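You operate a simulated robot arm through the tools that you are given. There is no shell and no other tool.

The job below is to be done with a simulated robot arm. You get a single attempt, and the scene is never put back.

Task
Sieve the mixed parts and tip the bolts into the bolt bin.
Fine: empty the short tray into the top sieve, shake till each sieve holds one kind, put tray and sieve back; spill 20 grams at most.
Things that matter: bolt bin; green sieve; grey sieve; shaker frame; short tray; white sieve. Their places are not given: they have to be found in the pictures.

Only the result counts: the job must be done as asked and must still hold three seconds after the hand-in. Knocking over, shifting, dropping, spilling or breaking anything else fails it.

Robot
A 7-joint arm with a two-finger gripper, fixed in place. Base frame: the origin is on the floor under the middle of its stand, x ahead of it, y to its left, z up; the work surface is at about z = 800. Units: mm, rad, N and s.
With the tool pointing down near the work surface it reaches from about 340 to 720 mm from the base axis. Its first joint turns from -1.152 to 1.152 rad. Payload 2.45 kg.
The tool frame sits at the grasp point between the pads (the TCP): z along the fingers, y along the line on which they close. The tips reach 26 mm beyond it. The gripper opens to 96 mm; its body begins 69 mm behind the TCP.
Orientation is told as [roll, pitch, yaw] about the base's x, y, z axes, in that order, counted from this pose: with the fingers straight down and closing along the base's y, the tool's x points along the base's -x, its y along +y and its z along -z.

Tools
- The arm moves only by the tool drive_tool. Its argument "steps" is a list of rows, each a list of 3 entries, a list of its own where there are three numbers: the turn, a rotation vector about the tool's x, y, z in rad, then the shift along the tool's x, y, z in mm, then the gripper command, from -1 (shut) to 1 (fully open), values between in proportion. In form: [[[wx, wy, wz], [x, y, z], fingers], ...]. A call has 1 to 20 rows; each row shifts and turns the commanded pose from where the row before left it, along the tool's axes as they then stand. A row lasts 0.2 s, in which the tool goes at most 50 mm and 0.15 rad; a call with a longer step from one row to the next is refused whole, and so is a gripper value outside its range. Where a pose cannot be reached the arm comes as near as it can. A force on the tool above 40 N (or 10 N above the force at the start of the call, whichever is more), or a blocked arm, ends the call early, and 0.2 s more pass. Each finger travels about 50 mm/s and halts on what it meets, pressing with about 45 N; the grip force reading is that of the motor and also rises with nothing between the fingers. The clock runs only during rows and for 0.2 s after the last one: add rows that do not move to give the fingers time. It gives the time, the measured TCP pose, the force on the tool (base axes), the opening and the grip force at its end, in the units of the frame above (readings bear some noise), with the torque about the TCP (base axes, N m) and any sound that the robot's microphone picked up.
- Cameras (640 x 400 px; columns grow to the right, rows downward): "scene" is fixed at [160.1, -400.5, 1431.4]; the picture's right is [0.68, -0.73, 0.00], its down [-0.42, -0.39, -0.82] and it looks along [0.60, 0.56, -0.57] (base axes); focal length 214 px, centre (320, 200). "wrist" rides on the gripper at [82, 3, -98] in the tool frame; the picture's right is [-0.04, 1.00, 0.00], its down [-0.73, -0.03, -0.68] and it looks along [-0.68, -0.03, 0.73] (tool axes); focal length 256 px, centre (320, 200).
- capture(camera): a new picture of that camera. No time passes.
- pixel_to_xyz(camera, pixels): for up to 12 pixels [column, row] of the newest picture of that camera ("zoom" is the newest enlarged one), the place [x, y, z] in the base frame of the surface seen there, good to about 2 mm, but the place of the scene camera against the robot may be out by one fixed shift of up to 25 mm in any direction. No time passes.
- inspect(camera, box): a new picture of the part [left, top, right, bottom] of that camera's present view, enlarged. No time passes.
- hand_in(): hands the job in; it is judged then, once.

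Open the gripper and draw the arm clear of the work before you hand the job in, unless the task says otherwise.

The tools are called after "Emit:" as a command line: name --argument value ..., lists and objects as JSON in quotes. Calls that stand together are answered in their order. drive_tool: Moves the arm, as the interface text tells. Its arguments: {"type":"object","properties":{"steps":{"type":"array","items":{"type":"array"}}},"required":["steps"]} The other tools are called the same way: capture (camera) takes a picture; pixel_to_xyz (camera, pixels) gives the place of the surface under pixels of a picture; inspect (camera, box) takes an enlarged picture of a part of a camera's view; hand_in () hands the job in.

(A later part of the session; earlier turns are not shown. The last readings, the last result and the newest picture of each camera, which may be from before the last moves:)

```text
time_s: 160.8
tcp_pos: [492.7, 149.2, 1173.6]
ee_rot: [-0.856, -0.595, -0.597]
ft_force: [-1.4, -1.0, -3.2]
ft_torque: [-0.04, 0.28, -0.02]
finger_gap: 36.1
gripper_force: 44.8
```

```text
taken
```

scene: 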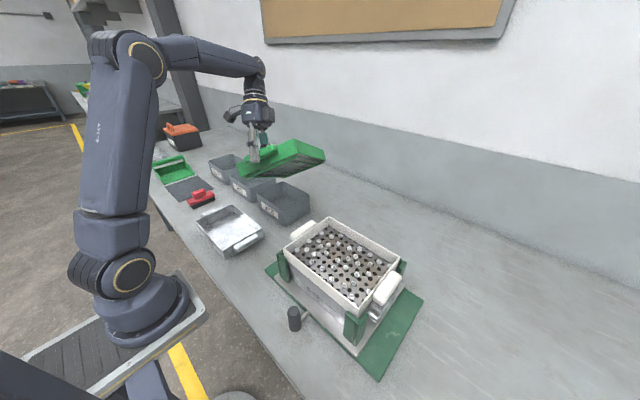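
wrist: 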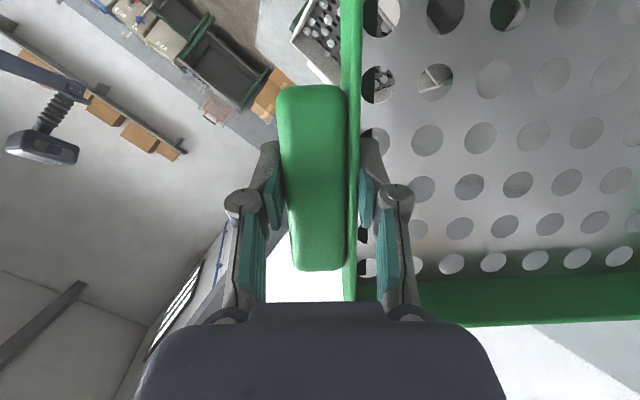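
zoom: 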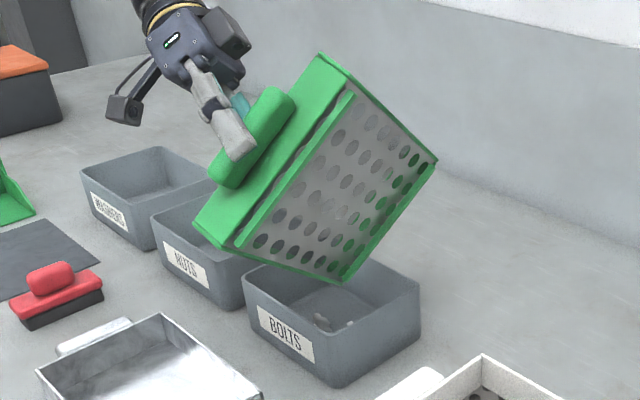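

Bolts are already dropping into the BOLTS bin. I continue pitching past vertical to empty the sieve.

Emit:
drive_tool --steps '[[[0, -0.07, 0], [3.99, 3.8, -3.5], -1], [[0, -0.07, 0], [3.74, 3.8, -3.8], -1], [[0, -0.07, 0], [3.46, 3.8, -4], -1], [[0, -0.07, 0], [3.18, 3.8, -4.2], -1], [[0, -0.07, 0], [2.87, 3.8, -4.4], -1], [[0, -0.07, 0], [1, 0, -4], -1], [[0, -0.07, 0], [1, 0, -4], -1], [[0, -0.07, 0], [0, 0, -4], -1], [[0, 0, 0], [0, 0, 0], -1]]'

Emit:
inspect --camera "scene" --box '[210, 110, 350, 230]'

Emit:
capture --camera "wrist"

```text
time_s: 162.8
tcp_pos: [491.0, 190.6, 1160.9]
ee_rot: [-1.318, -0.868, 0.072]
ft_force: [0.2, 0.0, -2.7]
ft_torque: [-0.09, 0.33, 0.03]
finger_gap: 36.0
gripper_force: 44.7
```

```text
3.33 times, centred on (280, 170) of scene
```

zoom: 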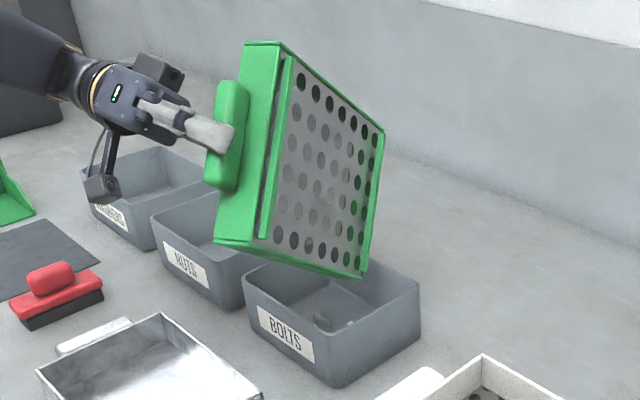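

```text
taken
```

wrist: 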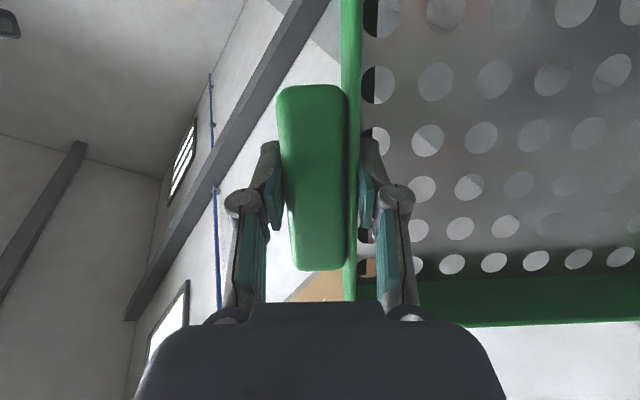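

The load has fallen to 2.7 N. I tip further past vertical, keeping the corner over the bin, to drop any bolt still caught.

Emit:
drive_tool --steps '[[[0, -0.07, 0], [1.7, -0.4, -6.8], -1], [[0, -0.07, 0], [1.25, -0.4, -6.9], -1], [[0, -0.07, 0], [0.8, -0.4, -7], -1], [[0, -0.07, 0], [0.3, -0.4, -7], -1], [[0, -0.07, 0], [-0.2, -0.4, -7], -1], [[0, -0.07, 0], [-0.7, -0.4, -7], -1], [[0, -0.07, 0], [-1.2, -0.4, -6.9], -1], [[0, -0.07, 0], [-1.6, -0.4, -6.8], -1], [[0, 0, 0], [0, 0, 0], -1], [[0, 0, 0], [0, 0, -8], -1], [[0, 0, 0], [0, 0, 8], -1], [[0, 0, 0], [0, 0, 0], -1]]'

Emit:
inspect --camera "scene" --box '[210, 110, 350, 230]'

Emit:
capture --camera "wrist"

```text
time_s: 165.4
tcp_pos: [467.6, 237.3, 1160.4]
ee_rot: [-1.976, -0.825, 0.928]
ft_force: [0.8, -0.2, -2.9]
ft_torque: [-0.07, 0.36, 0.0]
finger_gap: 35.9
gripper_force: 45.4
out of reach, approached as far as the arm can: row 10
```

```text
3.33 times, centred on (280, 170) of scene
```

zoom: 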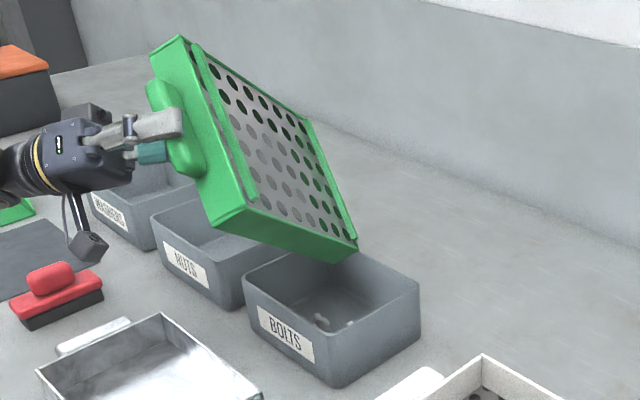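

```text
taken
```

wrist: 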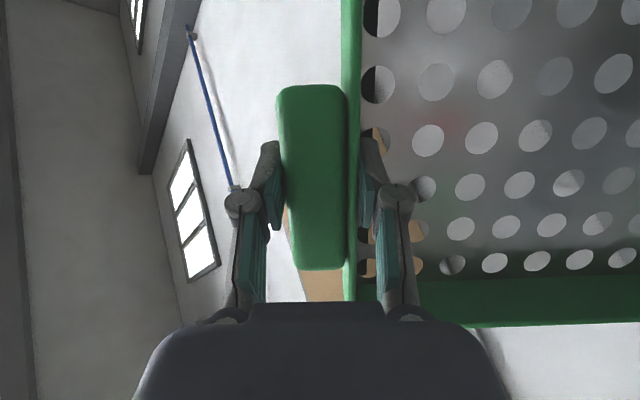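

The sieve looks empty (2.9 N, only plate visible). I unwind the tilt step by step.

Emit:
drive_tool --steps '[[[0, 0.07, 0], [2.1, 0, 6.7], -1], [[0, 0.07, 0], [1.65, 0, 6.8], -1], [[0, 0.07, 0], [1.2, 0, 6.9], -1], [[0, 0.07, 0], [0.7, 0, 7], -1], [[0, 0.07, 0], [0.2, 0, 7], -1], [[0, 0.07, 0], [-0.3, 0, 7], -1], [[0, 0.07, 0], [-0.8, 0, 7], -1], [[0, 0.07, 0], [-1.25, 0, 6.9], -1], [[0, 0.07, 0], [-1.26, -5, 5.15], -1], [[0, 0.07, 0], [-1.6, -5, 5.05], -1], [[0, 0.07, 0], [-2, -5, 4.9], -1], [[0, 0.07, 0], [-2.3, -5, 4.8], -1], [[0, 0.07, 0], [-2.6, -5, 4.6], -1], [[0, 0.07, 0], [-2.95, -5, 4.4], -1], [[0, 0.07, 0], [-3.25, -5, 4.2], -1], [[0, 0.07, 0], [-3.5, -5, 3.95], -1], [[0, 0.07, 0], [-3.8, -5, 3.7], -1], [[0, 0.07, 0], [-4.05, -5, 3.4], -1], [[0, 0.07, 0], [-4.3, -5, 3.1], -1], [[0, 0.07, 0], [-4.5, -5, 2.8], -1]]'

Emit:
capture --camera "scene"

```text
time_s: 169.6
tcp_pos: [474.2, 110.2, 1202.1]
ee_rot: [-0.744, -0.399, -0.827]
ft_force: [-0.4, -0.4, -3.0]
ft_torque: [-0.05, 0.32, 0.0]
finger_gap: 36.2
gripper_force: 45.0
```

```text
taken
```

scene: 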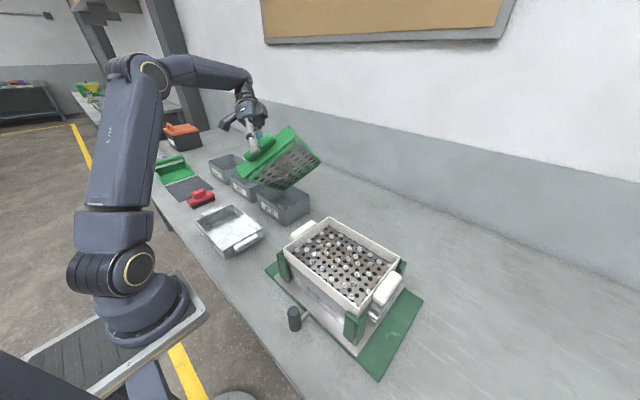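

Next the combined roll/pitch comes out so the sieve is level again, then I look at the bin.

Emit:
drive_tool --steps '[[[-0.0752, 0.1025, 0.0381], [-0.1, -6.25, 5.8], -1], [[-0.0787, 0.1025, 0.0302], [-0.9, -6.65, 5.3], -1], [[-0.0814, 0.1025, 0.022], [-1.65, -7, 4.6], -1], [[-0.0832, 0.1025, 0.0135], [-2.25, -7.3, 3.8], -1], [[-0.0841, 0.1025, 0.005], [-2.7, -7.55, 2.95], -1], [[-0.0842, 0.1025, -0.0037], [-3, -7.8, 2], -1], [[-0.0834, 0.1025, -0.0123], [-2.9, -7.9, 0.9], -1], [[-0.0817, 0.1025, -0.0208], [-2.8, -8, -0.2], -1], [[0, 0, 0], [0, 0, 0], -1]]'

Emit:
capture --camera "scene"

Emit:
capture --camera "wrist"

Emit:
inspect --camera "scene" --box '[210, 120, 350, 240]'

```text
time_s: 171.6
tcp_pos: [425.7, 63.7, 1201.9]
ee_rot: [-0.001, 0.3, -1.17]
ft_force: [0.6, 0.1, -2.9]
ft_torque: [-0.18, 0.41, -0.03]
finger_gap: 36.1
gripper_force: 45.1
```

```text
taken
```

scene: 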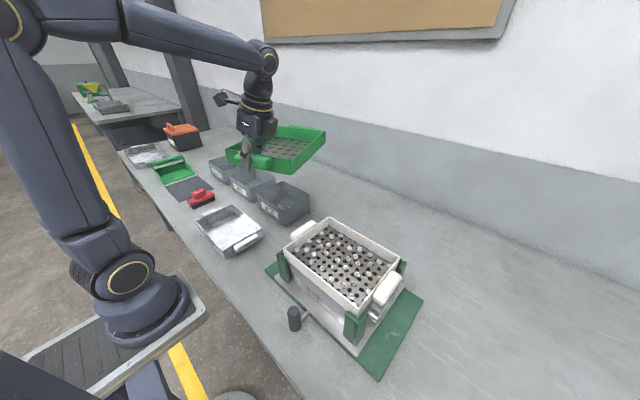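

```text
taken
```

wrist: 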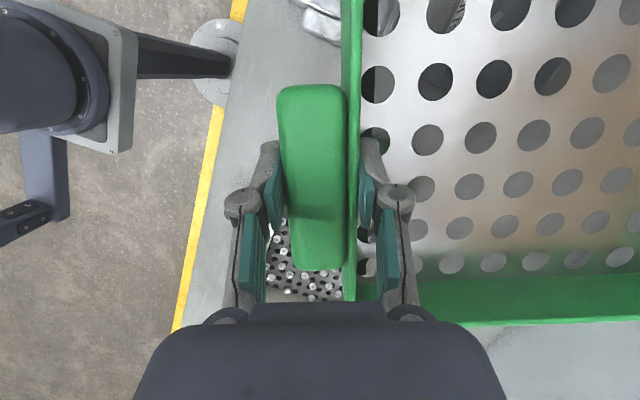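

```text
3.33 times, centred on (280, 180) of scene
```

zoom: 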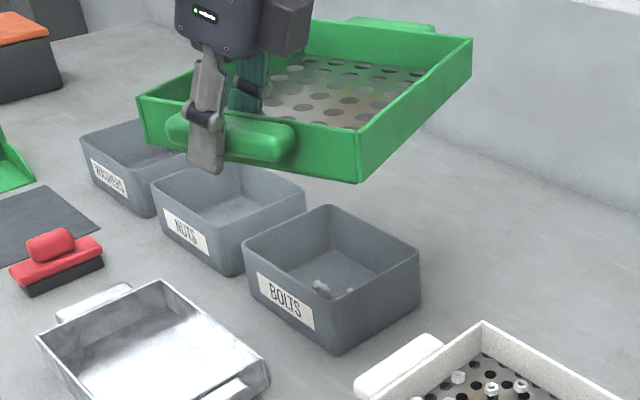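

The sieve is empty and level; bolts lie in the BOLTS bin. I yaw back by +67° and carry the sieve back above its stack.

Emit:
drive_tool --steps '[[[0.0133, 0, -0.043], [0, 0, 0], -1], [[0.0266, 0, -0.086], [0, 0, 0], -1], [[0.0266, 0, -0.086], [0, 0, 0], -1], [[0.0266, 0, -0.086], [0, 0, 0], -1], [[0.0266, 0, -0.086], [0, 0, 0], -1], [[0.0266, 0, -0.086], [0, 0, 0], -1], [[0.0266, 0, -0.086], [0, 0, 0], -1], [[0.0266, 0, -0.086], [0, 0, 0], -1], [[0.0266, 0, -0.086], [0, 0, 0], -1], [[0.0266, 0, -0.086], [0, 0, 0], -1], [[0.0266, 0, -0.086], [0, 0, 0], -1], [[0.0266, 0, -0.086], [0, 0, 0], -1], [[0.0266, 0, -0.086], [0, 0, 0], -1], [[0.0133, 0, -0.043], [0, 0, 0], -1], [[0, 0, 0], [0, 0, 0], -1]]'

Emit:
drive_tool --steps '[[[0, 0, 0], [-2.1, -10, -0.65], -1], [[0, 0, 0], [-4.2, -20, -1.3], -1], [[0, 0, 0], [-5.97, -28.4, -1.85], -1], [[0, 0, 0], [-5.97, -28.4, -1.85], -1], [[0, 0, 0], [-5.97, -28.4, -1.85], -1], [[0, 0, 0], [-5.97, -28.4, -1.85], -1], [[0, 0, 0], [-5.97, -28.4, -1.85], -1], [[0, 0, 0], [-5.97, -28.4, -1.85], -1], [[0, 0, 0], [-5.97, -28.4, -1.85], -1], [[0, 0, 0], [-5.97, -28.4, -1.85], -1], [[0, 0, 0], [-5.97, -28.4, -1.85], -1], [[0, 0, 0], [-5.97, -28.4, -1.85], -1], [[0, 0, 0], [-5.97, -28.4, -1.85], -1], [[0, 0, 0], [-4.2, -20, -1.3], -1], [[0, 0, 0], [-2.1, -8.4, -0.65], -1], [[0, 0, 0], [0, 0, 0], -1]]'

Emit:
capture --camera "scene"

Emit:
capture --camera "wrist"

```text
time_s: 174.8
tcp_pos: [424.2, 64.0, 1203.1]
ee_rot: [0.0, 0.302, -0.001]
ft_force: [0.2, 0.3, -3.0]
ft_torque: [-0.42, 0.0, -0.01]
finger_gap: 36.0
gripper_force: 45.1
```

```text
time_s: 178.2
tcp_pos: [501.4, -303.3, 1202.6]
ee_rot: [-0.003, 0.3, -0.001]
ft_force: [-0.5, -0.4, -2.4]
ft_torque: [-0.38, 0.02, 0.0]
finger_gap: 35.9
gripper_force: 45.0
out of reach, approached as far as the arm can: row 15
```

```text
taken
```

scene: 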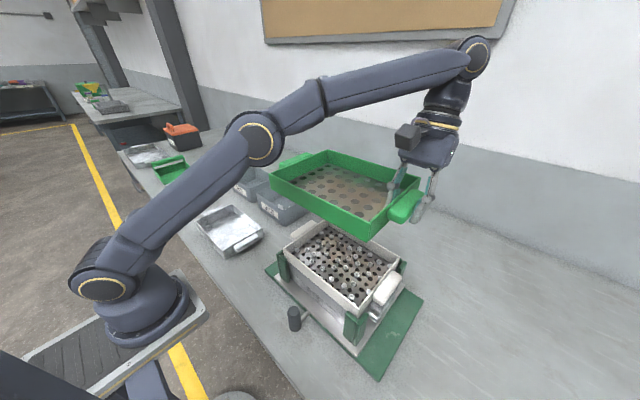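

```text
taken
```

wrist: 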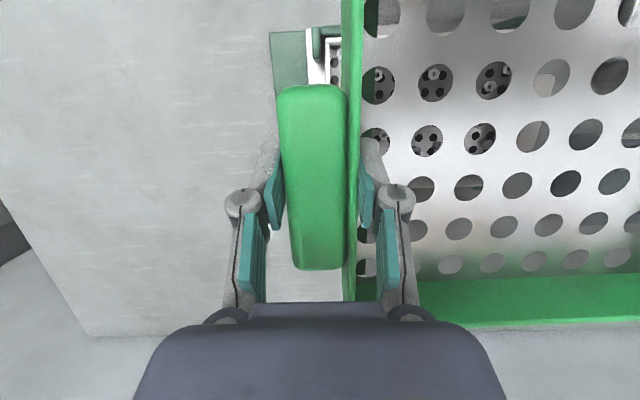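

That corner is just at the reach limit at this height, so I lower to z≈1100 first and then correct to (506.5,−307).

Emit:
drive_tool --steps '[[[0, 0, 0], [-3, 0, 9.6], -1], [[0, 0, 0], [-5.9, 0, 19.1], -1], [[0, 0, 0], [-5.9, 0, 19.1], -1], [[0, 0, 0], [-5.9, 0, 19.1], -1], [[0, 0, 0], [-5.9, 0, 19.1], -1], [[0, 0, 0], [-3.5, 0, 11.5], -1], [[0, 0, 0], [-2.4, -1.8, -0.7], -1], [[0, 0, 0], [-2.4, -1.8, -0.7], -1], [[0, 0, 0], [0, 0, 0], -1]]'

Emit:
drive_tool --steps '[[[0, 0, 0], [0, 0, 0], -1]]'

Emit:
capture --camera "wrist"

Emit:
pixel_to_xyz --camera "wrist" --pixels '[[354, 10], [349, 120], [347, 290], [500, 318], [600, 312], [635, 308], [315, 130], [318, 50], [330, 45], [323, 80]]'

Emit:
inspect --camera "scene" --box '[265, 170, 435, 330]'

```text
time_s: 180.2
tcp_pos: [505.8, -305.7, 1099.9]
ee_rot: [0.0, 0.3, 0.0]
ft_force: [-0.6, -0.1, -2.4]
ft_torque: [-0.43, 0.02, 0.01]
finger_gap: 36.1
gripper_force: 45.0
```

```text
time_s: 180.6
tcp_pos: [505.2, -305.0, 1099.0]
ee_rot: [0.0, 0.301, 0.0]
ft_force: [0.4, -0.6, -2.6]
ft_torque: [-0.41, 0.0, -0.02]
finger_gap: 36.1
gripper_force: 44.6
```

```text
taken
```

wrist: 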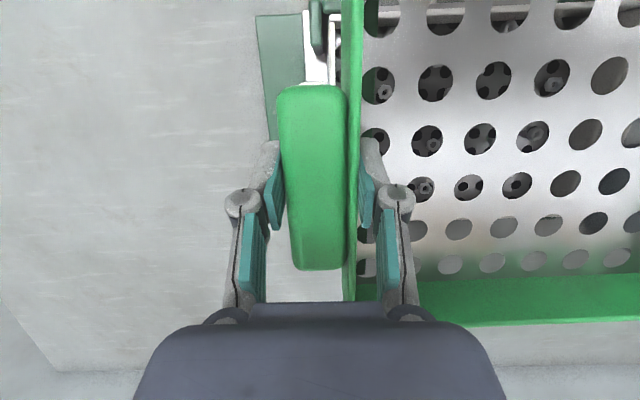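

```text
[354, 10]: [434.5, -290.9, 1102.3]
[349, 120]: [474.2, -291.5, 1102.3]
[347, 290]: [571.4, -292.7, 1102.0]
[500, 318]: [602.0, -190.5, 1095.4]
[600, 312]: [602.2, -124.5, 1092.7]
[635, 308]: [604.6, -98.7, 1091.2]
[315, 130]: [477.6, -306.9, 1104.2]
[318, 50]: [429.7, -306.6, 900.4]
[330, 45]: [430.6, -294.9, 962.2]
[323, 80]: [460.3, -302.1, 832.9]
```

```text
2.50 times, centred on (350, 250) of scene
```

zoom: 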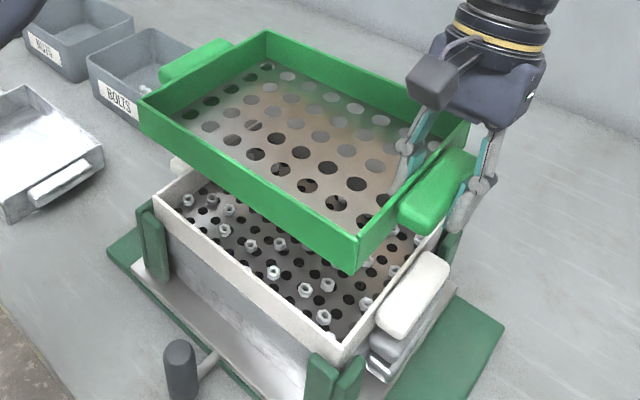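

In hand the far end sags about 3.2° (rim 1102 → 1091). I correct the roll by 0.055 rad, shift +1.9/−1.7 mm to the recorded grasp pose, and re-measure.

Emit:
drive_tool --steps '[[[-0.0525, 0, -0.0163], [-1.8, -1.65, -0.56], -1], [[0, 0, 0], [0, 0, 0], -1], [[0, 0, 0], [0, 0, 0], -1]]'

Emit:
capture --camera "wrist"

Emit:
pixel_to_xyz --camera "wrist" --pixels '[[354, 10], [349, 120], [347, 290], [500, 318], [600, 312], [635, 308], [315, 130], [550, 315], [450, 320], [352, 60]]'

Emit:
drive_tool --steps '[[[0, 0, 0], [0, 0, 0], -1]]'

```text
time_s: 181.4
tcp_pos: [506.7, -308.0, 1100.1]
ee_rot: [0.057, 0.301, 0.02]
ft_force: [-0.3, -0.2, -2.7]
ft_torque: [-0.42, 0.01, 0.03]
finger_gap: 36.1
gripper_force: 45.3
```

```text
taken
```

wrist: 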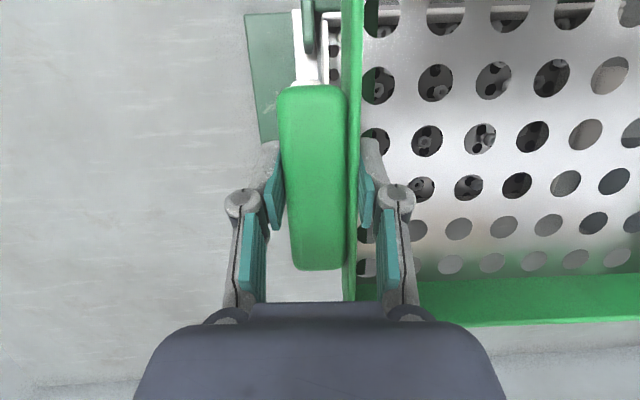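

```text
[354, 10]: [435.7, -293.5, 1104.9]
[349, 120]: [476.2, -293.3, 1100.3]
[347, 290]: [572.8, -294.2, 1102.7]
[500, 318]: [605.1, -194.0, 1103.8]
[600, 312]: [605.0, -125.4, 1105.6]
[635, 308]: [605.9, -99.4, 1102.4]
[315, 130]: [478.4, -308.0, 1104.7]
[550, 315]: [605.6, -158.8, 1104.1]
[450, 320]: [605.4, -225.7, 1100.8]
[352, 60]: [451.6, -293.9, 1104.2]
```

```text
time_s: 181.8
tcp_pos: [507.4, -307.3, 1099.3]
ee_rot: [0.057, 0.3, 0.017]
ft_force: [0.6, -0.3, -2.8]
ft_torque: [-0.39, 0.02, 0.0]
finger_gap: 36.2
gripper_force: 44.5
```

The sieve is level now (rim ≈1104 everywhere). I cross-check its x/y against the white sieve's rim using the scene camera (same fixed shift for both).

Emit:
inspect --camera "scene" --box '[265, 170, 435, 330]'

Emit:
pixel_to_xyz --camera "zoom" --pixels '[[154, 198], [160, 203], [200, 238], [250, 280], [300, 322], [336, 354], [345, 352], [148, 112], [200, 152], [250, 188], [300, 225], [350, 262]]'

```text
2.50 times, centred on (350, 250) of scene
```

zoom: 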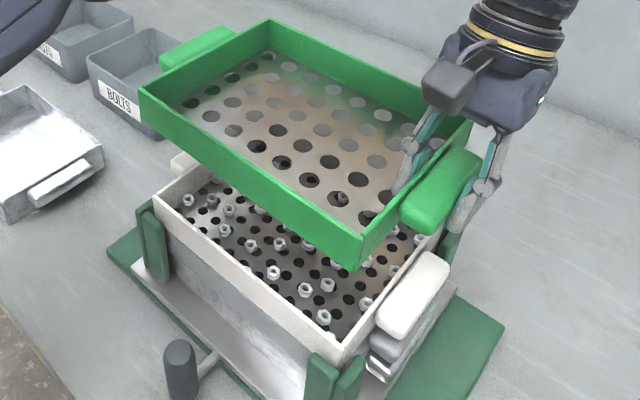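

```text
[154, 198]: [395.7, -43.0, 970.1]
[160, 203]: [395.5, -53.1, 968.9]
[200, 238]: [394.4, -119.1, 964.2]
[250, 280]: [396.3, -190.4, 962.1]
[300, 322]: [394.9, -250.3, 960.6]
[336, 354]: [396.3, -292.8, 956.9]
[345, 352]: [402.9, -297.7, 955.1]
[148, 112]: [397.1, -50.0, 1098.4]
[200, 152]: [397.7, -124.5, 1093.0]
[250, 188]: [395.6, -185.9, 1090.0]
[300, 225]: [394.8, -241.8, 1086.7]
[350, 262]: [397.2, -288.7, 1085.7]
```

I compare the −y end faces near the front corner as well.

Emit:
pixel_to_xyz --camera "zoom" --pixels '[[348, 352], [355, 345], [362, 338], [370, 330], [364, 262], [370, 256], [378, 248], [388, 240], [350, 360], [366, 250]]'

```text
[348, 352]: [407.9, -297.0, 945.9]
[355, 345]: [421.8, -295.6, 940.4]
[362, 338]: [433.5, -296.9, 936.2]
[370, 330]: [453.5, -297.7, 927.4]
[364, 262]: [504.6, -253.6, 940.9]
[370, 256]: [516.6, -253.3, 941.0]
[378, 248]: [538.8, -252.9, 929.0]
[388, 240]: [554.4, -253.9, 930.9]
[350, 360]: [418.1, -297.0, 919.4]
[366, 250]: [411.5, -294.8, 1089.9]
```

Emit:
pixel_to_xyz --camera "zoom" --pixels '[[370, 245], [378, 238], [385, 230], [392, 222], [368, 238], [375, 230], [440, 165], [450, 150], [395, 210], [405, 200]]'

Emit:
drive_tool --steps '[[[0, 0, 0], [0, 0, 0], -1]]'

```text
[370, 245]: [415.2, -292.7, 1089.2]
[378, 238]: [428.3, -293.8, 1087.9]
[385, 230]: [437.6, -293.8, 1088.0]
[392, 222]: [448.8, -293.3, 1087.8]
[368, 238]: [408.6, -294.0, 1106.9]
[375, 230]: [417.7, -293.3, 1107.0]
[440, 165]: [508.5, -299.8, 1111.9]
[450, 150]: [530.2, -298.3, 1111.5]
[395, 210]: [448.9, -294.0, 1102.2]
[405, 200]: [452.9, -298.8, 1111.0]
```

```text
time_s: 182.2
tcp_pos: [506.1, -308.0, 1099.1]
ee_rot: [0.058, 0.302, 0.018]
ft_force: [0.2, 0.5, -2.2]
ft_torque: [-0.44, 0.04, -0.01]
finger_gap: 36.1
gripper_force: 45.0
```

The green end face reads y≈−293.5 against −297 for the white one. I check the +y corners the same way before correcting.

Emit:
inspect --camera "scene" --box '[290, 190, 340, 260]'

Emit:
pixel_to_xyz --camera "zoom" --pixels '[[140, 100], [145, 110], [143, 130], [150, 110], [170, 330], [175, 340], [172, 350], [180, 345], [165, 325], [160, 95]]'

```text
5.71 times, centred on (315, 225) of scene
```

zoom: 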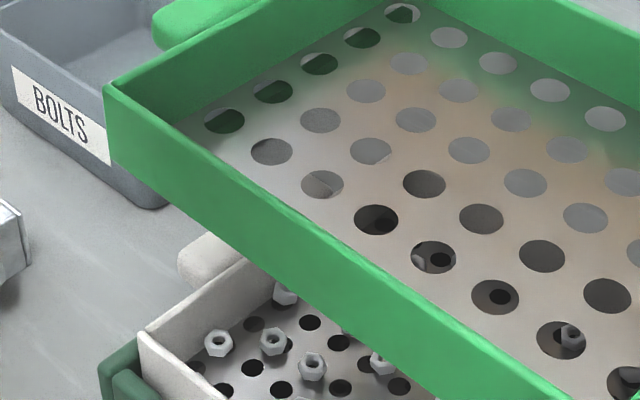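

```text
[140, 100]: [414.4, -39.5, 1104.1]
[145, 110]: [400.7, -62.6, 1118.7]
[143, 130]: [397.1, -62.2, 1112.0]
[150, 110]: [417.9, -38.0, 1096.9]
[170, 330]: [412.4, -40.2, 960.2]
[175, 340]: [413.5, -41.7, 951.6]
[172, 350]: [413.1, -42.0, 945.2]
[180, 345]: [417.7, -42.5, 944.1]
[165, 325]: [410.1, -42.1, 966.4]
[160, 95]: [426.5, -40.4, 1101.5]
```

Both ends say the sieve is about 2.7 mm too far in +y and 1 mm in +x. I correct that and lower to about 15 mm above the seat.

Emit:
drive_tool --steps '[[[0, 0, 0], [1.1, -2.7, 0.35], -1], [[0, 0, 0], [-5.9, 0, 19.1], -1], [[0, 0, 0], [-5.9, 0, 19.1], -1], [[0, 0, 0], [-5.9, 0, 19.1], -1], [[0, 0, 0], [-4.4, 0, 14.3], -1], [[0, 0, 0], [-3, 0, 9.6], -1], [[0, 0, 0], [0, 0, 0], -1]]'

Emit:
inspect --camera "scene" --box '[265, 190, 415, 330]'

Emit:
capture --camera "wrist"

```text
time_s: 183.8
tcp_pos: [504.8, -306.1, 1014.4]
ee_rot: [0.056, 0.301, 0.017]
ft_force: [-0.3, 0.1, -2.9]
ft_torque: [-0.38, 0.0, -0.01]
finger_gap: 36.2
gripper_force: 45.0
```

```text
2.86 times, centred on (340, 260) of scene
```

zoom: 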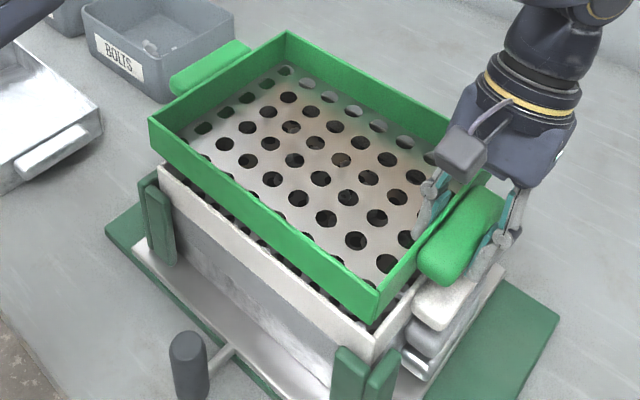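

```text
taken
```

wrist: 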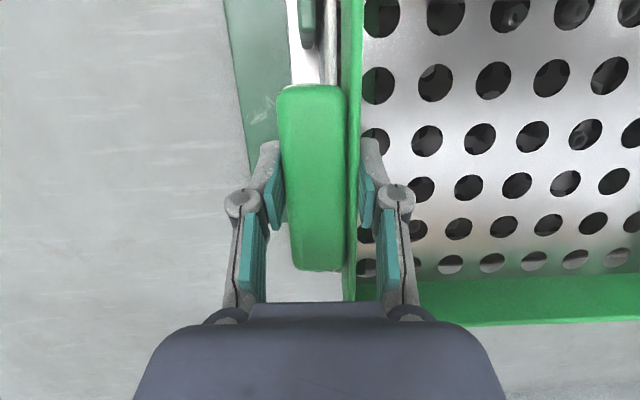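

The pose reading disagrees by a few mm with the commanded shift, so I read again and compare the faces of green and white.

Emit:
drive_tool --steps '[[[0, 0, 0], [0, 0, 0], -1]]'

Emit:
inspect --camera "scene" --box '[330, 240, 420, 330]'

Emit:
pixel_to_xyz --camera "zoom" --pixels '[[100, 180], [150, 220], [200, 255], [120, 255], [180, 300], [225, 330], [275, 262], [300, 240], [320, 215], [272, 325], [290, 305], [250, 250]]'

```text
time_s: 184.2
tcp_pos: [504.8, -305.9, 1014.0]
ee_rot: [0.059, 0.3, 0.017]
ft_force: [0.2, 0.6, -3.2]
ft_torque: [-0.39, 0.01, 0.02]
finger_gap: 36.3
gripper_force: 44.9
```

```text
4.44 times, centred on (375, 285) of scene
```

zoom: 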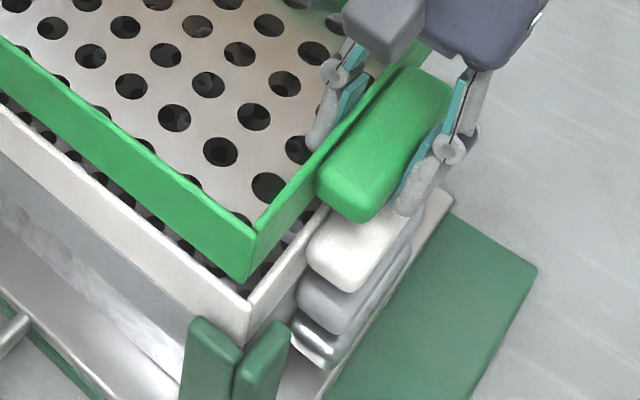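

```text
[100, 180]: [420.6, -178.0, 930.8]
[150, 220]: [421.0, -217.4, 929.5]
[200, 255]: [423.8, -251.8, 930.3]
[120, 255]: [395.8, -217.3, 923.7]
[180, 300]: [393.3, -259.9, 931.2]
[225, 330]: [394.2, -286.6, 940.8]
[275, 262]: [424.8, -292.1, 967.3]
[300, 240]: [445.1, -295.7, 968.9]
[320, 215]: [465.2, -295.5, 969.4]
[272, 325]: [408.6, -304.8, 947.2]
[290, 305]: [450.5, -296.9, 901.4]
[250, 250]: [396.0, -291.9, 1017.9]
```

Emit:
pixel_to_xyz --camera "zoom" --pixels '[[60, 100], [100, 135], [150, 180], [200, 220], [240, 250], [262, 245], [280, 228], [300, 208], [100, 215], [150, 250], [200, 290], [265, 290]]'

Emit:
pixel_to_xyz --camera "zoom" --pixels '[[258, 305], [270, 290], [285, 272], [295, 262], [255, 315], [268, 232], [290, 212], [310, 195], [258, 240], [60, 190], [30, 160], [30, 75]]'

```text
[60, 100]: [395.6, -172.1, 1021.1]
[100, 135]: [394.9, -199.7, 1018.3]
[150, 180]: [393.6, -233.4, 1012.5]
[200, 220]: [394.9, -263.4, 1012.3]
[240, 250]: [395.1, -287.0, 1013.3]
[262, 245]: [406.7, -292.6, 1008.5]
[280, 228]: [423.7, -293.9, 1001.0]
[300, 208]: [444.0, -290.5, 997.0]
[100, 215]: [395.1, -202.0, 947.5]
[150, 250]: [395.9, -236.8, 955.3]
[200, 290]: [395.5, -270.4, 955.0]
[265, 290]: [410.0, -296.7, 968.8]
```

```text
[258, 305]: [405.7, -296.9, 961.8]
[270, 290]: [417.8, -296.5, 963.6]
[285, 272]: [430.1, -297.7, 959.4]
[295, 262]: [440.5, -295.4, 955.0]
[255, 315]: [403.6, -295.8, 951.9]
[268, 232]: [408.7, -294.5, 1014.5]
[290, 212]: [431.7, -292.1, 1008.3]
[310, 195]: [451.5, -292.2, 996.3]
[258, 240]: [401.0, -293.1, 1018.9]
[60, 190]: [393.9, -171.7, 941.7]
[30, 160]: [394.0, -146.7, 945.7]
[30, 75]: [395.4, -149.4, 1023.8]
```

x is aligned (394.9 vs 394.9), but the green end face is still 3.8 mm too far in +y. I shift −3.8 mm in y and check again.

Emit:
drive_tool --steps '[[[0, 0, 0], [0, -2, 0], -1], [[0, 0, 0], [0, -1.8, 0], -1], [[0, 0, 0], [0, 0, 0], -1], [[0, 0, 0], [0, 0, 0], -1]]'

Emit:
inspect --camera "scene" --box '[330, 240, 420, 330]'

Emit:
pixel_to_xyz --camera "zoom" --pixels '[[60, 100], [100, 135], [150, 180], [200, 220], [264, 245], [282, 228], [300, 208], [270, 232], [292, 212], [310, 195], [260, 240], [275, 240]]'

Emit:
pixel_to_xyz --camera "zoom" --pixels '[[258, 305], [270, 290], [285, 272], [295, 262], [255, 315], [265, 295], [262, 300], [100, 215], [150, 250], [200, 290], [60, 190], [275, 285]]'

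```text
time_s: 185.2
tcp_pos: [505.1, -309.1, 1014.6]
ee_rot: [0.058, 0.298, 0.017]
ft_force: [1.1, -1.0, -3.3]
ft_torque: [-0.42, 0.03, -0.02]
finger_gap: 35.8
gripper_force: 45.1
```

```text
4.44 times, centred on (375, 285) of scene
```

zoom: 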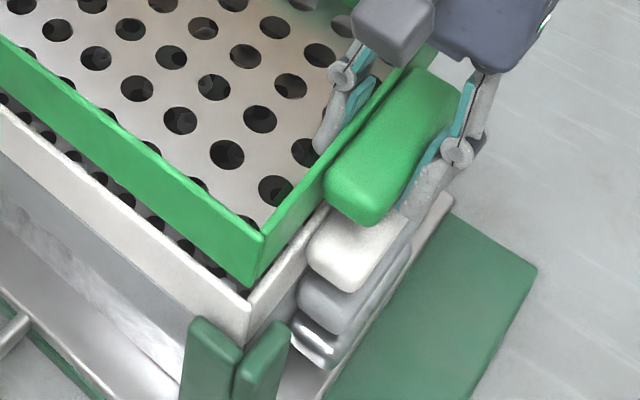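

```text
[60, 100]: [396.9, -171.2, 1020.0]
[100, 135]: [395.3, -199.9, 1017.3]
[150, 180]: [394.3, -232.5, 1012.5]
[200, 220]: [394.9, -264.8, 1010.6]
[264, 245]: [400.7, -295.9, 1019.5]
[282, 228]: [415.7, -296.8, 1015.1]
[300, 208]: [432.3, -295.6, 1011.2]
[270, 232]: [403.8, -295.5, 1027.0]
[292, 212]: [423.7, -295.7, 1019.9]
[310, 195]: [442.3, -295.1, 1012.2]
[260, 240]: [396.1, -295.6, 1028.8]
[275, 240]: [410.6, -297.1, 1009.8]
```

```text
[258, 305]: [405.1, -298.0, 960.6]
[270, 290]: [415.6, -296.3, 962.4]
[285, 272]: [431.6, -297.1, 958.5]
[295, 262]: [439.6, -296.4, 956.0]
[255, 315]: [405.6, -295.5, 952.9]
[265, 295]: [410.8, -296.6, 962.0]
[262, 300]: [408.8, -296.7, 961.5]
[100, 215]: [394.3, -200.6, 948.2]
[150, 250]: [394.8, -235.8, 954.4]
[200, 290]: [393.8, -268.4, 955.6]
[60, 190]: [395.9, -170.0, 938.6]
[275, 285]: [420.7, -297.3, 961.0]
```

Now within about 1 mm (y −295.9 vs −296.8, x 395.3 vs 394.7). I trim the rest and lower gently onto the seat.

Emit:
drive_tool --steps '[[[0, 0, 0], [0.5, -0.8, 0.2], -1], [[0, 0, 0], [-1.5, 0, 4.8], -1], [[0, 0, 0], [-1.2, 0, 3.8], -1], [[0, 0, 0], [-0.6, 0, 1.9], -1], [[0, 0, 0], [-0.6, 0, 1.9], -1], [[0, 0, 0], [0, 0, 0], -1]]'

Emit:
inspect --camera "scene" --box '[265, 190, 425, 340]'

```text
time_s: 186.6
tcp_pos: [504.5, -308.9, 1001.1]
ee_rot: [0.057, 0.3, 0.018]
ft_force: [-0.4, -0.1, -3.4]
ft_torque: [-0.41, 0.02, 0.0]
finger_gap: 36.5
gripper_force: 44.8
```

```text
2.67 times, centred on (345, 265) of scene
```

zoom: 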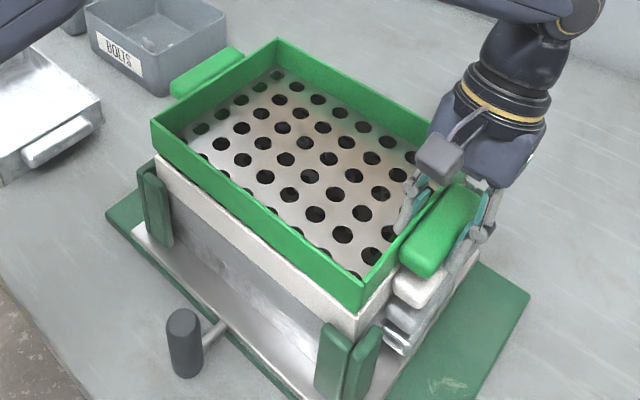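

No contact yet at z≈1001 and the faces line up. I lower in 1 mm steps until the load transfers.

Emit:
drive_tool --steps '[[[0, 0, 0], [-0.3, 0, 1], -1], [[0, 0, 0], [-0.3, 0, 1], -1], [[0, 0, 0], [0, 0, 0], -1]]'

Emit:
drive_tool --steps '[[[0, 0, 0], [-0.3, 0, 1], -1], [[0, 0, 0], [0, 0, 0], -1]]'

```text
time_s: 187.4
tcp_pos: [506.1, -308.6, 1000.0]
ee_rot: [0.058, 0.3, 0.018]
ft_force: [0.2, 0.5, -2.3]
ft_torque: [-0.41, 0.01, -0.01]
finger_gap: 36.1
gripper_force: 44.6
```

```text
time_s: 188.0
tcp_pos: [504.0, -309.6, 998.1]
ee_rot: [0.058, 0.3, 0.014]
ft_force: [-0.2, -0.3, 0.0]
ft_torque: [-0.39, -0.26, -0.06]
finger_gap: 36.3
gripper_force: 45.2
```

The load has just transferred (0 N). One more millimetre and then a look.

Emit:
drive_tool --steps '[[[0, 0, 0], [-0.3, 0, 0.9], -1], [[0, 0, 0], [0, 0, 0], -1]]'

Emit:
inspect --camera "scene" --box '[265, 190, 425, 340]'

Emit:
capture --camera "wrist"

Emit:
pixel_to_xyz --camera "wrist" --pixels '[[354, 10], [349, 120], [347, 290], [500, 320], [600, 315], [630, 312], [352, 60]]'

```text
time_s: 188.6
tcp_pos: [504.9, -310.1, 998.9]
ee_rot: [0.057, 0.299, 0.016]
ft_force: [-2.7, 0.5, 6.9]
ft_torque: [-0.29, -0.8, 0.09]
finger_gap: 36.0
gripper_force: 44.9
```

```text
2.67 times, centred on (345, 265) of scene
```

zoom: 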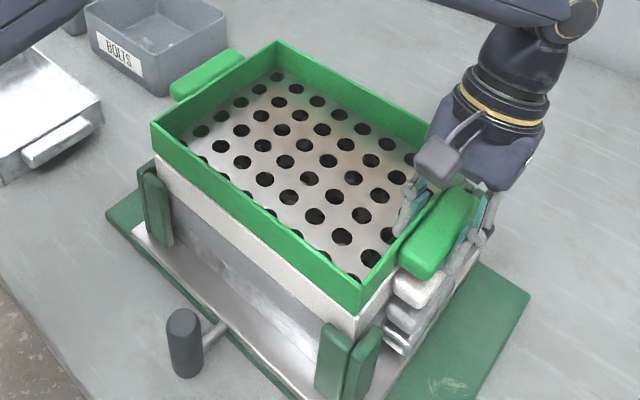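

```text
taken
```

wrist: 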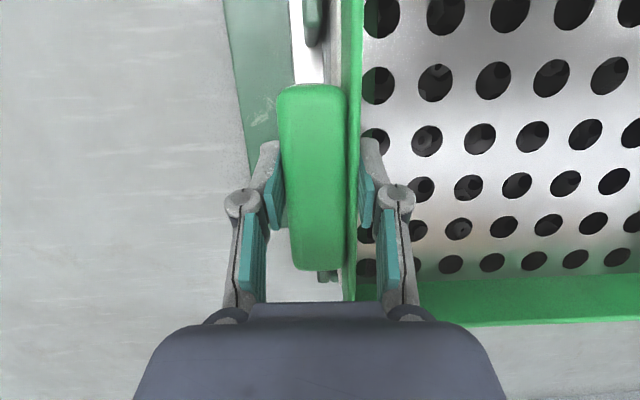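

```text
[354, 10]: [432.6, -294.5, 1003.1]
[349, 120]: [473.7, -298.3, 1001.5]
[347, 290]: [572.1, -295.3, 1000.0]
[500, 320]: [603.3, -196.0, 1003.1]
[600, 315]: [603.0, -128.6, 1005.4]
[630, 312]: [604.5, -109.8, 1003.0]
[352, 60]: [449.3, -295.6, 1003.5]
```

The rim is back at z≈1003 and carries 7 N of contact. I open the fingers to 50 mm and check that it stays seated.

Emit:
drive_tool --steps '[[[0, 0, 0], [0, 0, 0], -0.2], [[0, 0, 0], [0, 0, 0], -0.1], [[0, 0, 0], [0, 0, 0], 0.06], [[0, 0, 0], [0, 0, 0], 0.06]]'

Emit:
capture --camera "wrist"

Emit:
pixel_to_xyz --camera "wrist" --pixels '[[354, 10], [350, 60], [347, 290], [500, 322], [600, 316], [630, 314], [420, 325]]'

Emit:
inspect --camera "scene" --box '[265, 190, 425, 340]'

```text
time_s: 189.6
tcp_pos: [505.1, -308.7, 999.2]
ee_rot: [0.058, 0.301, 0.017]
ft_force: [0.3, 0.3, -0.6]
ft_torque: [-0.03, 0.01, -0.02]
finger_gap: 51.0
gripper_force: 0.1
```

```text
taken
```

wrist: 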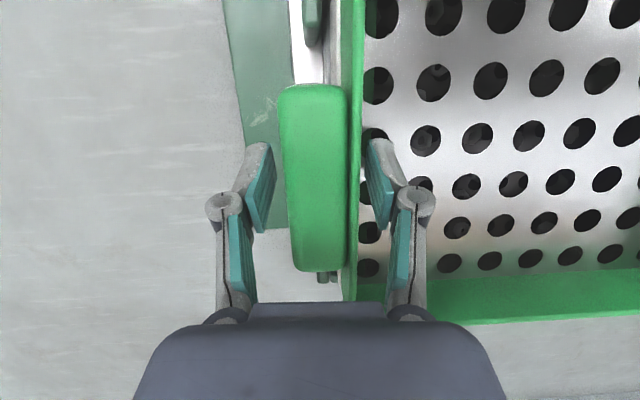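

```text
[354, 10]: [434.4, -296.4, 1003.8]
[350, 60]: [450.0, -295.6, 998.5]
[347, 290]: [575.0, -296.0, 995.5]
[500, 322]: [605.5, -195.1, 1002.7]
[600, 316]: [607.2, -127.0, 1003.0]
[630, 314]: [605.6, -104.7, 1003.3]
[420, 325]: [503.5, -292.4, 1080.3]
```

```text
2.67 times, centred on (345, 265) of scene
```

zoom: 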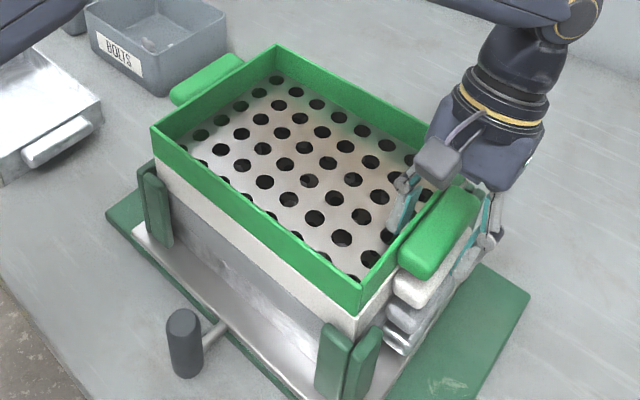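

All rim readings are ≈1003 mm again, level. I check the seating against the white sieve's faces in a scene zoom.

Emit:
inspect --camera "scene" --box '[330, 240, 420, 330]'

Emit:
pixel_to_xyz --camera "zoom" --pixels '[[60, 125], [100, 160], [150, 205], [200, 245], [262, 262], [280, 245], [300, 228], [100, 205], [150, 250], [200, 290], [258, 305], [285, 275]]'

Emit:
inspect --camera "scene" --box '[270, 200, 350, 280]'

```text
4.44 times, centred on (375, 285) of scene
```

zoom: 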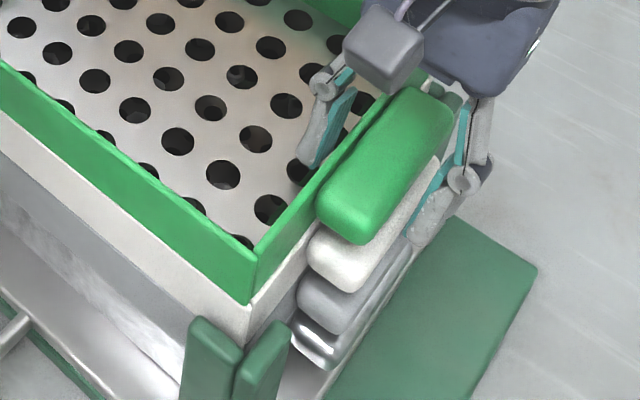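

```text
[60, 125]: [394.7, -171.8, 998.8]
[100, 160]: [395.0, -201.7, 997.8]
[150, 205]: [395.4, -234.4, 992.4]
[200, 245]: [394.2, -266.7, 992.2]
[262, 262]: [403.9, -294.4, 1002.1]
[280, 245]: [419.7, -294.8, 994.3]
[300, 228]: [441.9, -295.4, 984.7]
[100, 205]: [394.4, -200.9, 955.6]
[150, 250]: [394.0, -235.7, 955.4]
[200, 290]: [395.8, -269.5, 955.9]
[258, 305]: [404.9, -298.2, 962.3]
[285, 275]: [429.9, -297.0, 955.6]
```

```text
5.00 times, centred on (310, 240) of scene
```

zoom: 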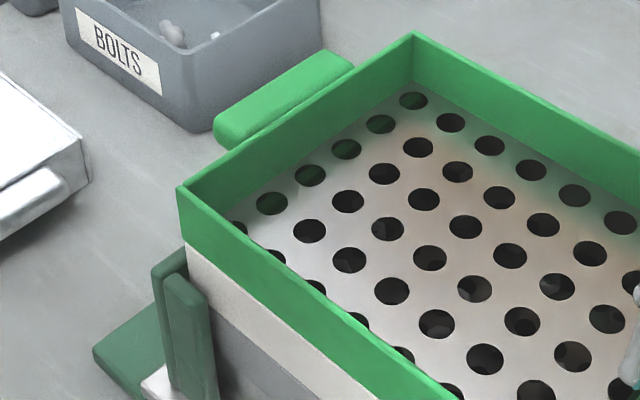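

The sieve sits flush on the stack with no gap. I retreat straight up (accounting for the small roll) and clear the area.

Emit:
drive_tool --steps '[[[0, 0, 0], [3, 0.6, -9.5], 0.06], [[0, 0, 0], [4.4, 0.9, -14.3], 0.06], [[0, 0, 0], [5.9, 1.1, -19], 0.06], [[0.0525, 0, 0.0163], [8.9, 1.7, -28.6], 0.06], [[0, 0, 0], [11.8, 0, -38.2], 0.5], [[0, 0, 0], [11.8, 0, -38.2], 1], [[0, -0.15, 0], [0, 0, 0], 1], [[0, -0.15, 0], [0, 0, 0], 1], [[0, 0, 0], [20, 40, 0], 1], [[0, 0, 0], [20, 40, 0], 1], [[0, 0, 0], [20, 40, 0], 1], [[0, 0, 0], [20, 40, 0], 1], [[0, 0, 0], [20, 40, -10], 1], [[0, 0, 0], [20, 40, -10], 1], [[0, 0, 0], [10, 40, -20], 1], [[0, 0, 0], [0, 40, -20], 1], [[0, 0, 0], [0, 40, -20], 1]]'

Emit:
capture --camera "scene"

Emit:
capture --camera "wrist"

```text
time_s: 193.2
tcp_pos: [376.0, 49.6, 1234.2]
ee_rot: [0.002, -0.002, 0.0]
ft_force: [0.3, -0.3, 0.0]
ft_torque: [-0.03, -0.02, 0.01]
finger_gap: 95.9
gripper_force: 0.0
```

```text
taken
```

scene: 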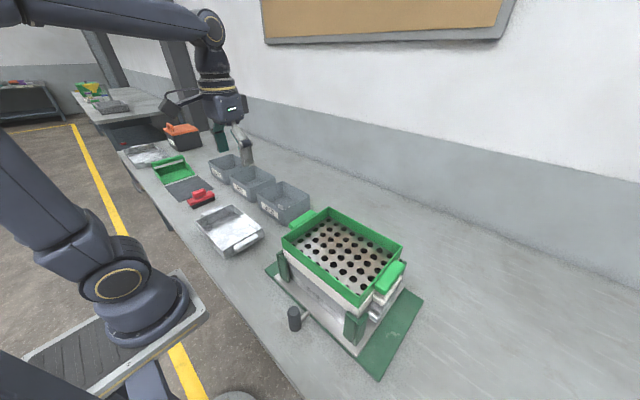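

```text
taken
```

wrist: 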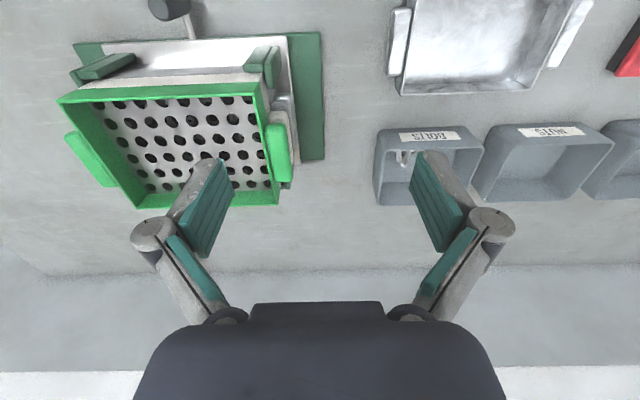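

Everything looks in place. I move across to look into the bolt bin and count the bolts, and check for stray parts.

Emit:
drive_tool --steps '[[[0, 0, 0], [0, 40, 0], 1], [[0, 0, 0], [0, 40, 0], 1], [[0, 0, 0], [0, 40, 0], 1], [[0, 0, 0], [0, 40, 0], 1], [[0, 0, 0], [0, 40, 0], 1], [[0, 0.15, 0], [-10, 0, 0], 1], [[0, 0, 0], [-20, 0, 0], 1], [[0, 0, 0], [0, 0, 0], 1]]'

Emit:
capture --camera "wrist"

Emit:
inspect --camera "scene" --box '[180, 140, 330, 260]'

Emit:
inspect --camera "scene" --box '[250, 190, 450, 390]'

```text
time_s: 195.0
tcp_pos: [405.5, 251.7, 1229.7]
ee_rot: [0.001, 0.15, 0.001]
ft_force: [0.5, -1.0, -0.5]
ft_torque: [0.05, -0.01, 0.0]
finger_gap: 95.9
gripper_force: 0.1
```

```text
taken
```

wrist: 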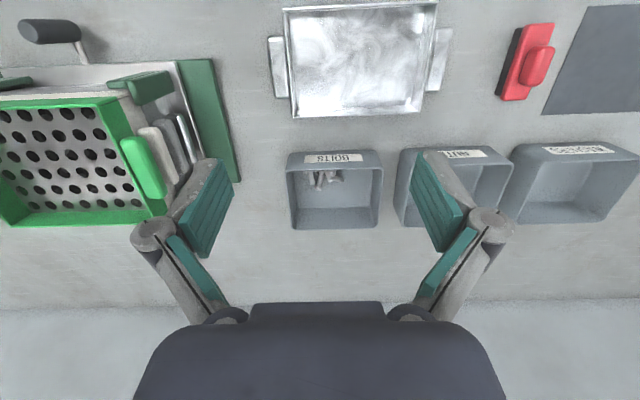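

```text
3.33 times, centred on (255, 200) of scene
```

zoom: 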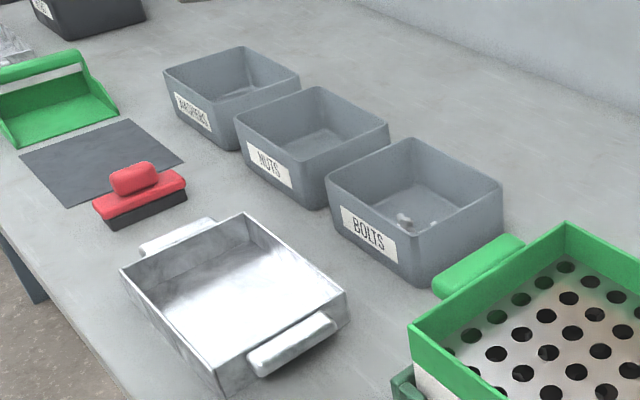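

```text
2.00 times, centred on (350, 290) of scene
```

zoom: 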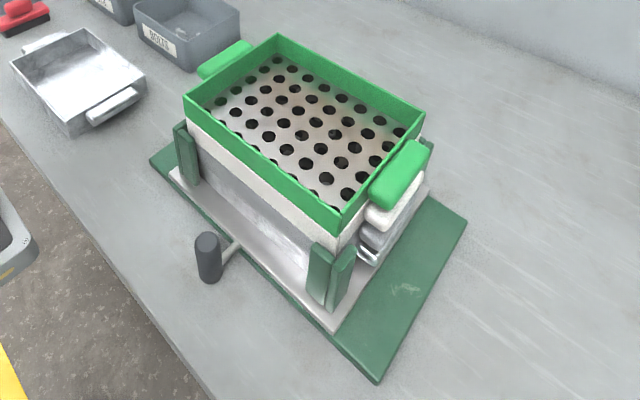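

Bolts lie in the BOLTS bin and no strays are visible on the table. I zoom on the bin and on the +y side of the stack to verify the seating.

Emit:
inspect --camera "wrist" --box '[275, 140, 395, 240]'

Emit:
inspect --camera "wrist" --box '[0, 50, 240, 240]'

Emit:
pixel_to_xyz --camera "wrist" --pixels '[[104, 99], [155, 206], [140, 165], [125, 140], [150, 140], [165, 185], [112, 92], [168, 210], [155, 130], [170, 175], [186, 122], [190, 165]]'

```text
4.00 times, centred on (335, 190) of wrist
```

zoom: 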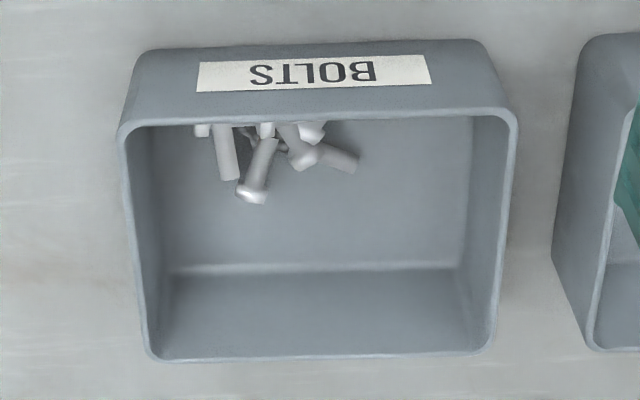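

```text
2.11 times, centred on (120, 145) of wrist
```

zoom: 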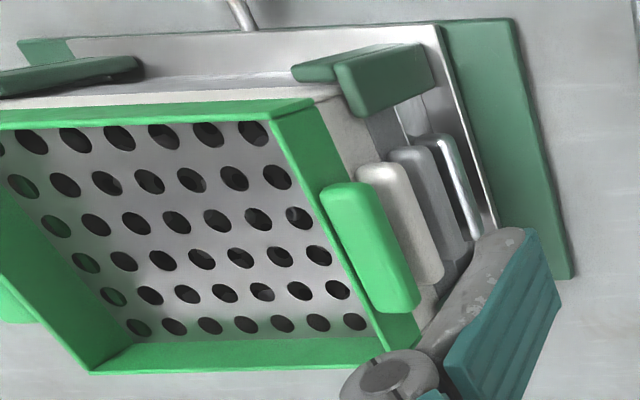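

```text
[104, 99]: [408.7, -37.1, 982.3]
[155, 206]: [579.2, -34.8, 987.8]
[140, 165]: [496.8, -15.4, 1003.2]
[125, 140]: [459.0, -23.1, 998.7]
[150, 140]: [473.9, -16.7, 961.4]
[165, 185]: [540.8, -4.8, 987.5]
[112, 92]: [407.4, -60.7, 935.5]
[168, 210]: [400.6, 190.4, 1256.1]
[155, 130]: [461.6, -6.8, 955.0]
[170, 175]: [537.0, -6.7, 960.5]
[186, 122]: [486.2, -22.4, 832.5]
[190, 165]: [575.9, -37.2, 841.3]
```

Seven or so bolts are heaped in the bin by its front wall. I compare the +y wall faces of the green and white sieves once more.

Emit:
pixel_to_xyz --camera "wrist" --pixels '[[126, 103], [130, 108], [134, 116], [138, 122], [116, 110], [122, 122], [112, 104], [160, 200], [30, 160], [75, 165], [60, 108], [97, 190]]'

Emit:
pixel_to_xyz --camera "scene" --pixels '[[360, 301], [404, 247], [330, 209], [284, 238], [300, 222], [392, 275], [340, 255], [352, 240]]'

```text
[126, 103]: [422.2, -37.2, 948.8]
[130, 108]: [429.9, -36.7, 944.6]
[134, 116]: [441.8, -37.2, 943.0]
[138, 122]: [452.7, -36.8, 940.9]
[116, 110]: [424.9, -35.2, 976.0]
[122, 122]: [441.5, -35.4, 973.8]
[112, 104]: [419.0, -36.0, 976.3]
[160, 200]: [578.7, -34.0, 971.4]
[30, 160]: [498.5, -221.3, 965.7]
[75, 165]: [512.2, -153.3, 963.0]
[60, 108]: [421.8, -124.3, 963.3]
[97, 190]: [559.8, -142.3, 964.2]
```

```text
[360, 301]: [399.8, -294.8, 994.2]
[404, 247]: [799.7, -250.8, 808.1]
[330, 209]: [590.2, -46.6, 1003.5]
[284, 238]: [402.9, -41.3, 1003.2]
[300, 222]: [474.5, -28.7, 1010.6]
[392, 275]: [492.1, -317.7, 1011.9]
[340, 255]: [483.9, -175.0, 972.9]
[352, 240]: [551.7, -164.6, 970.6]
```

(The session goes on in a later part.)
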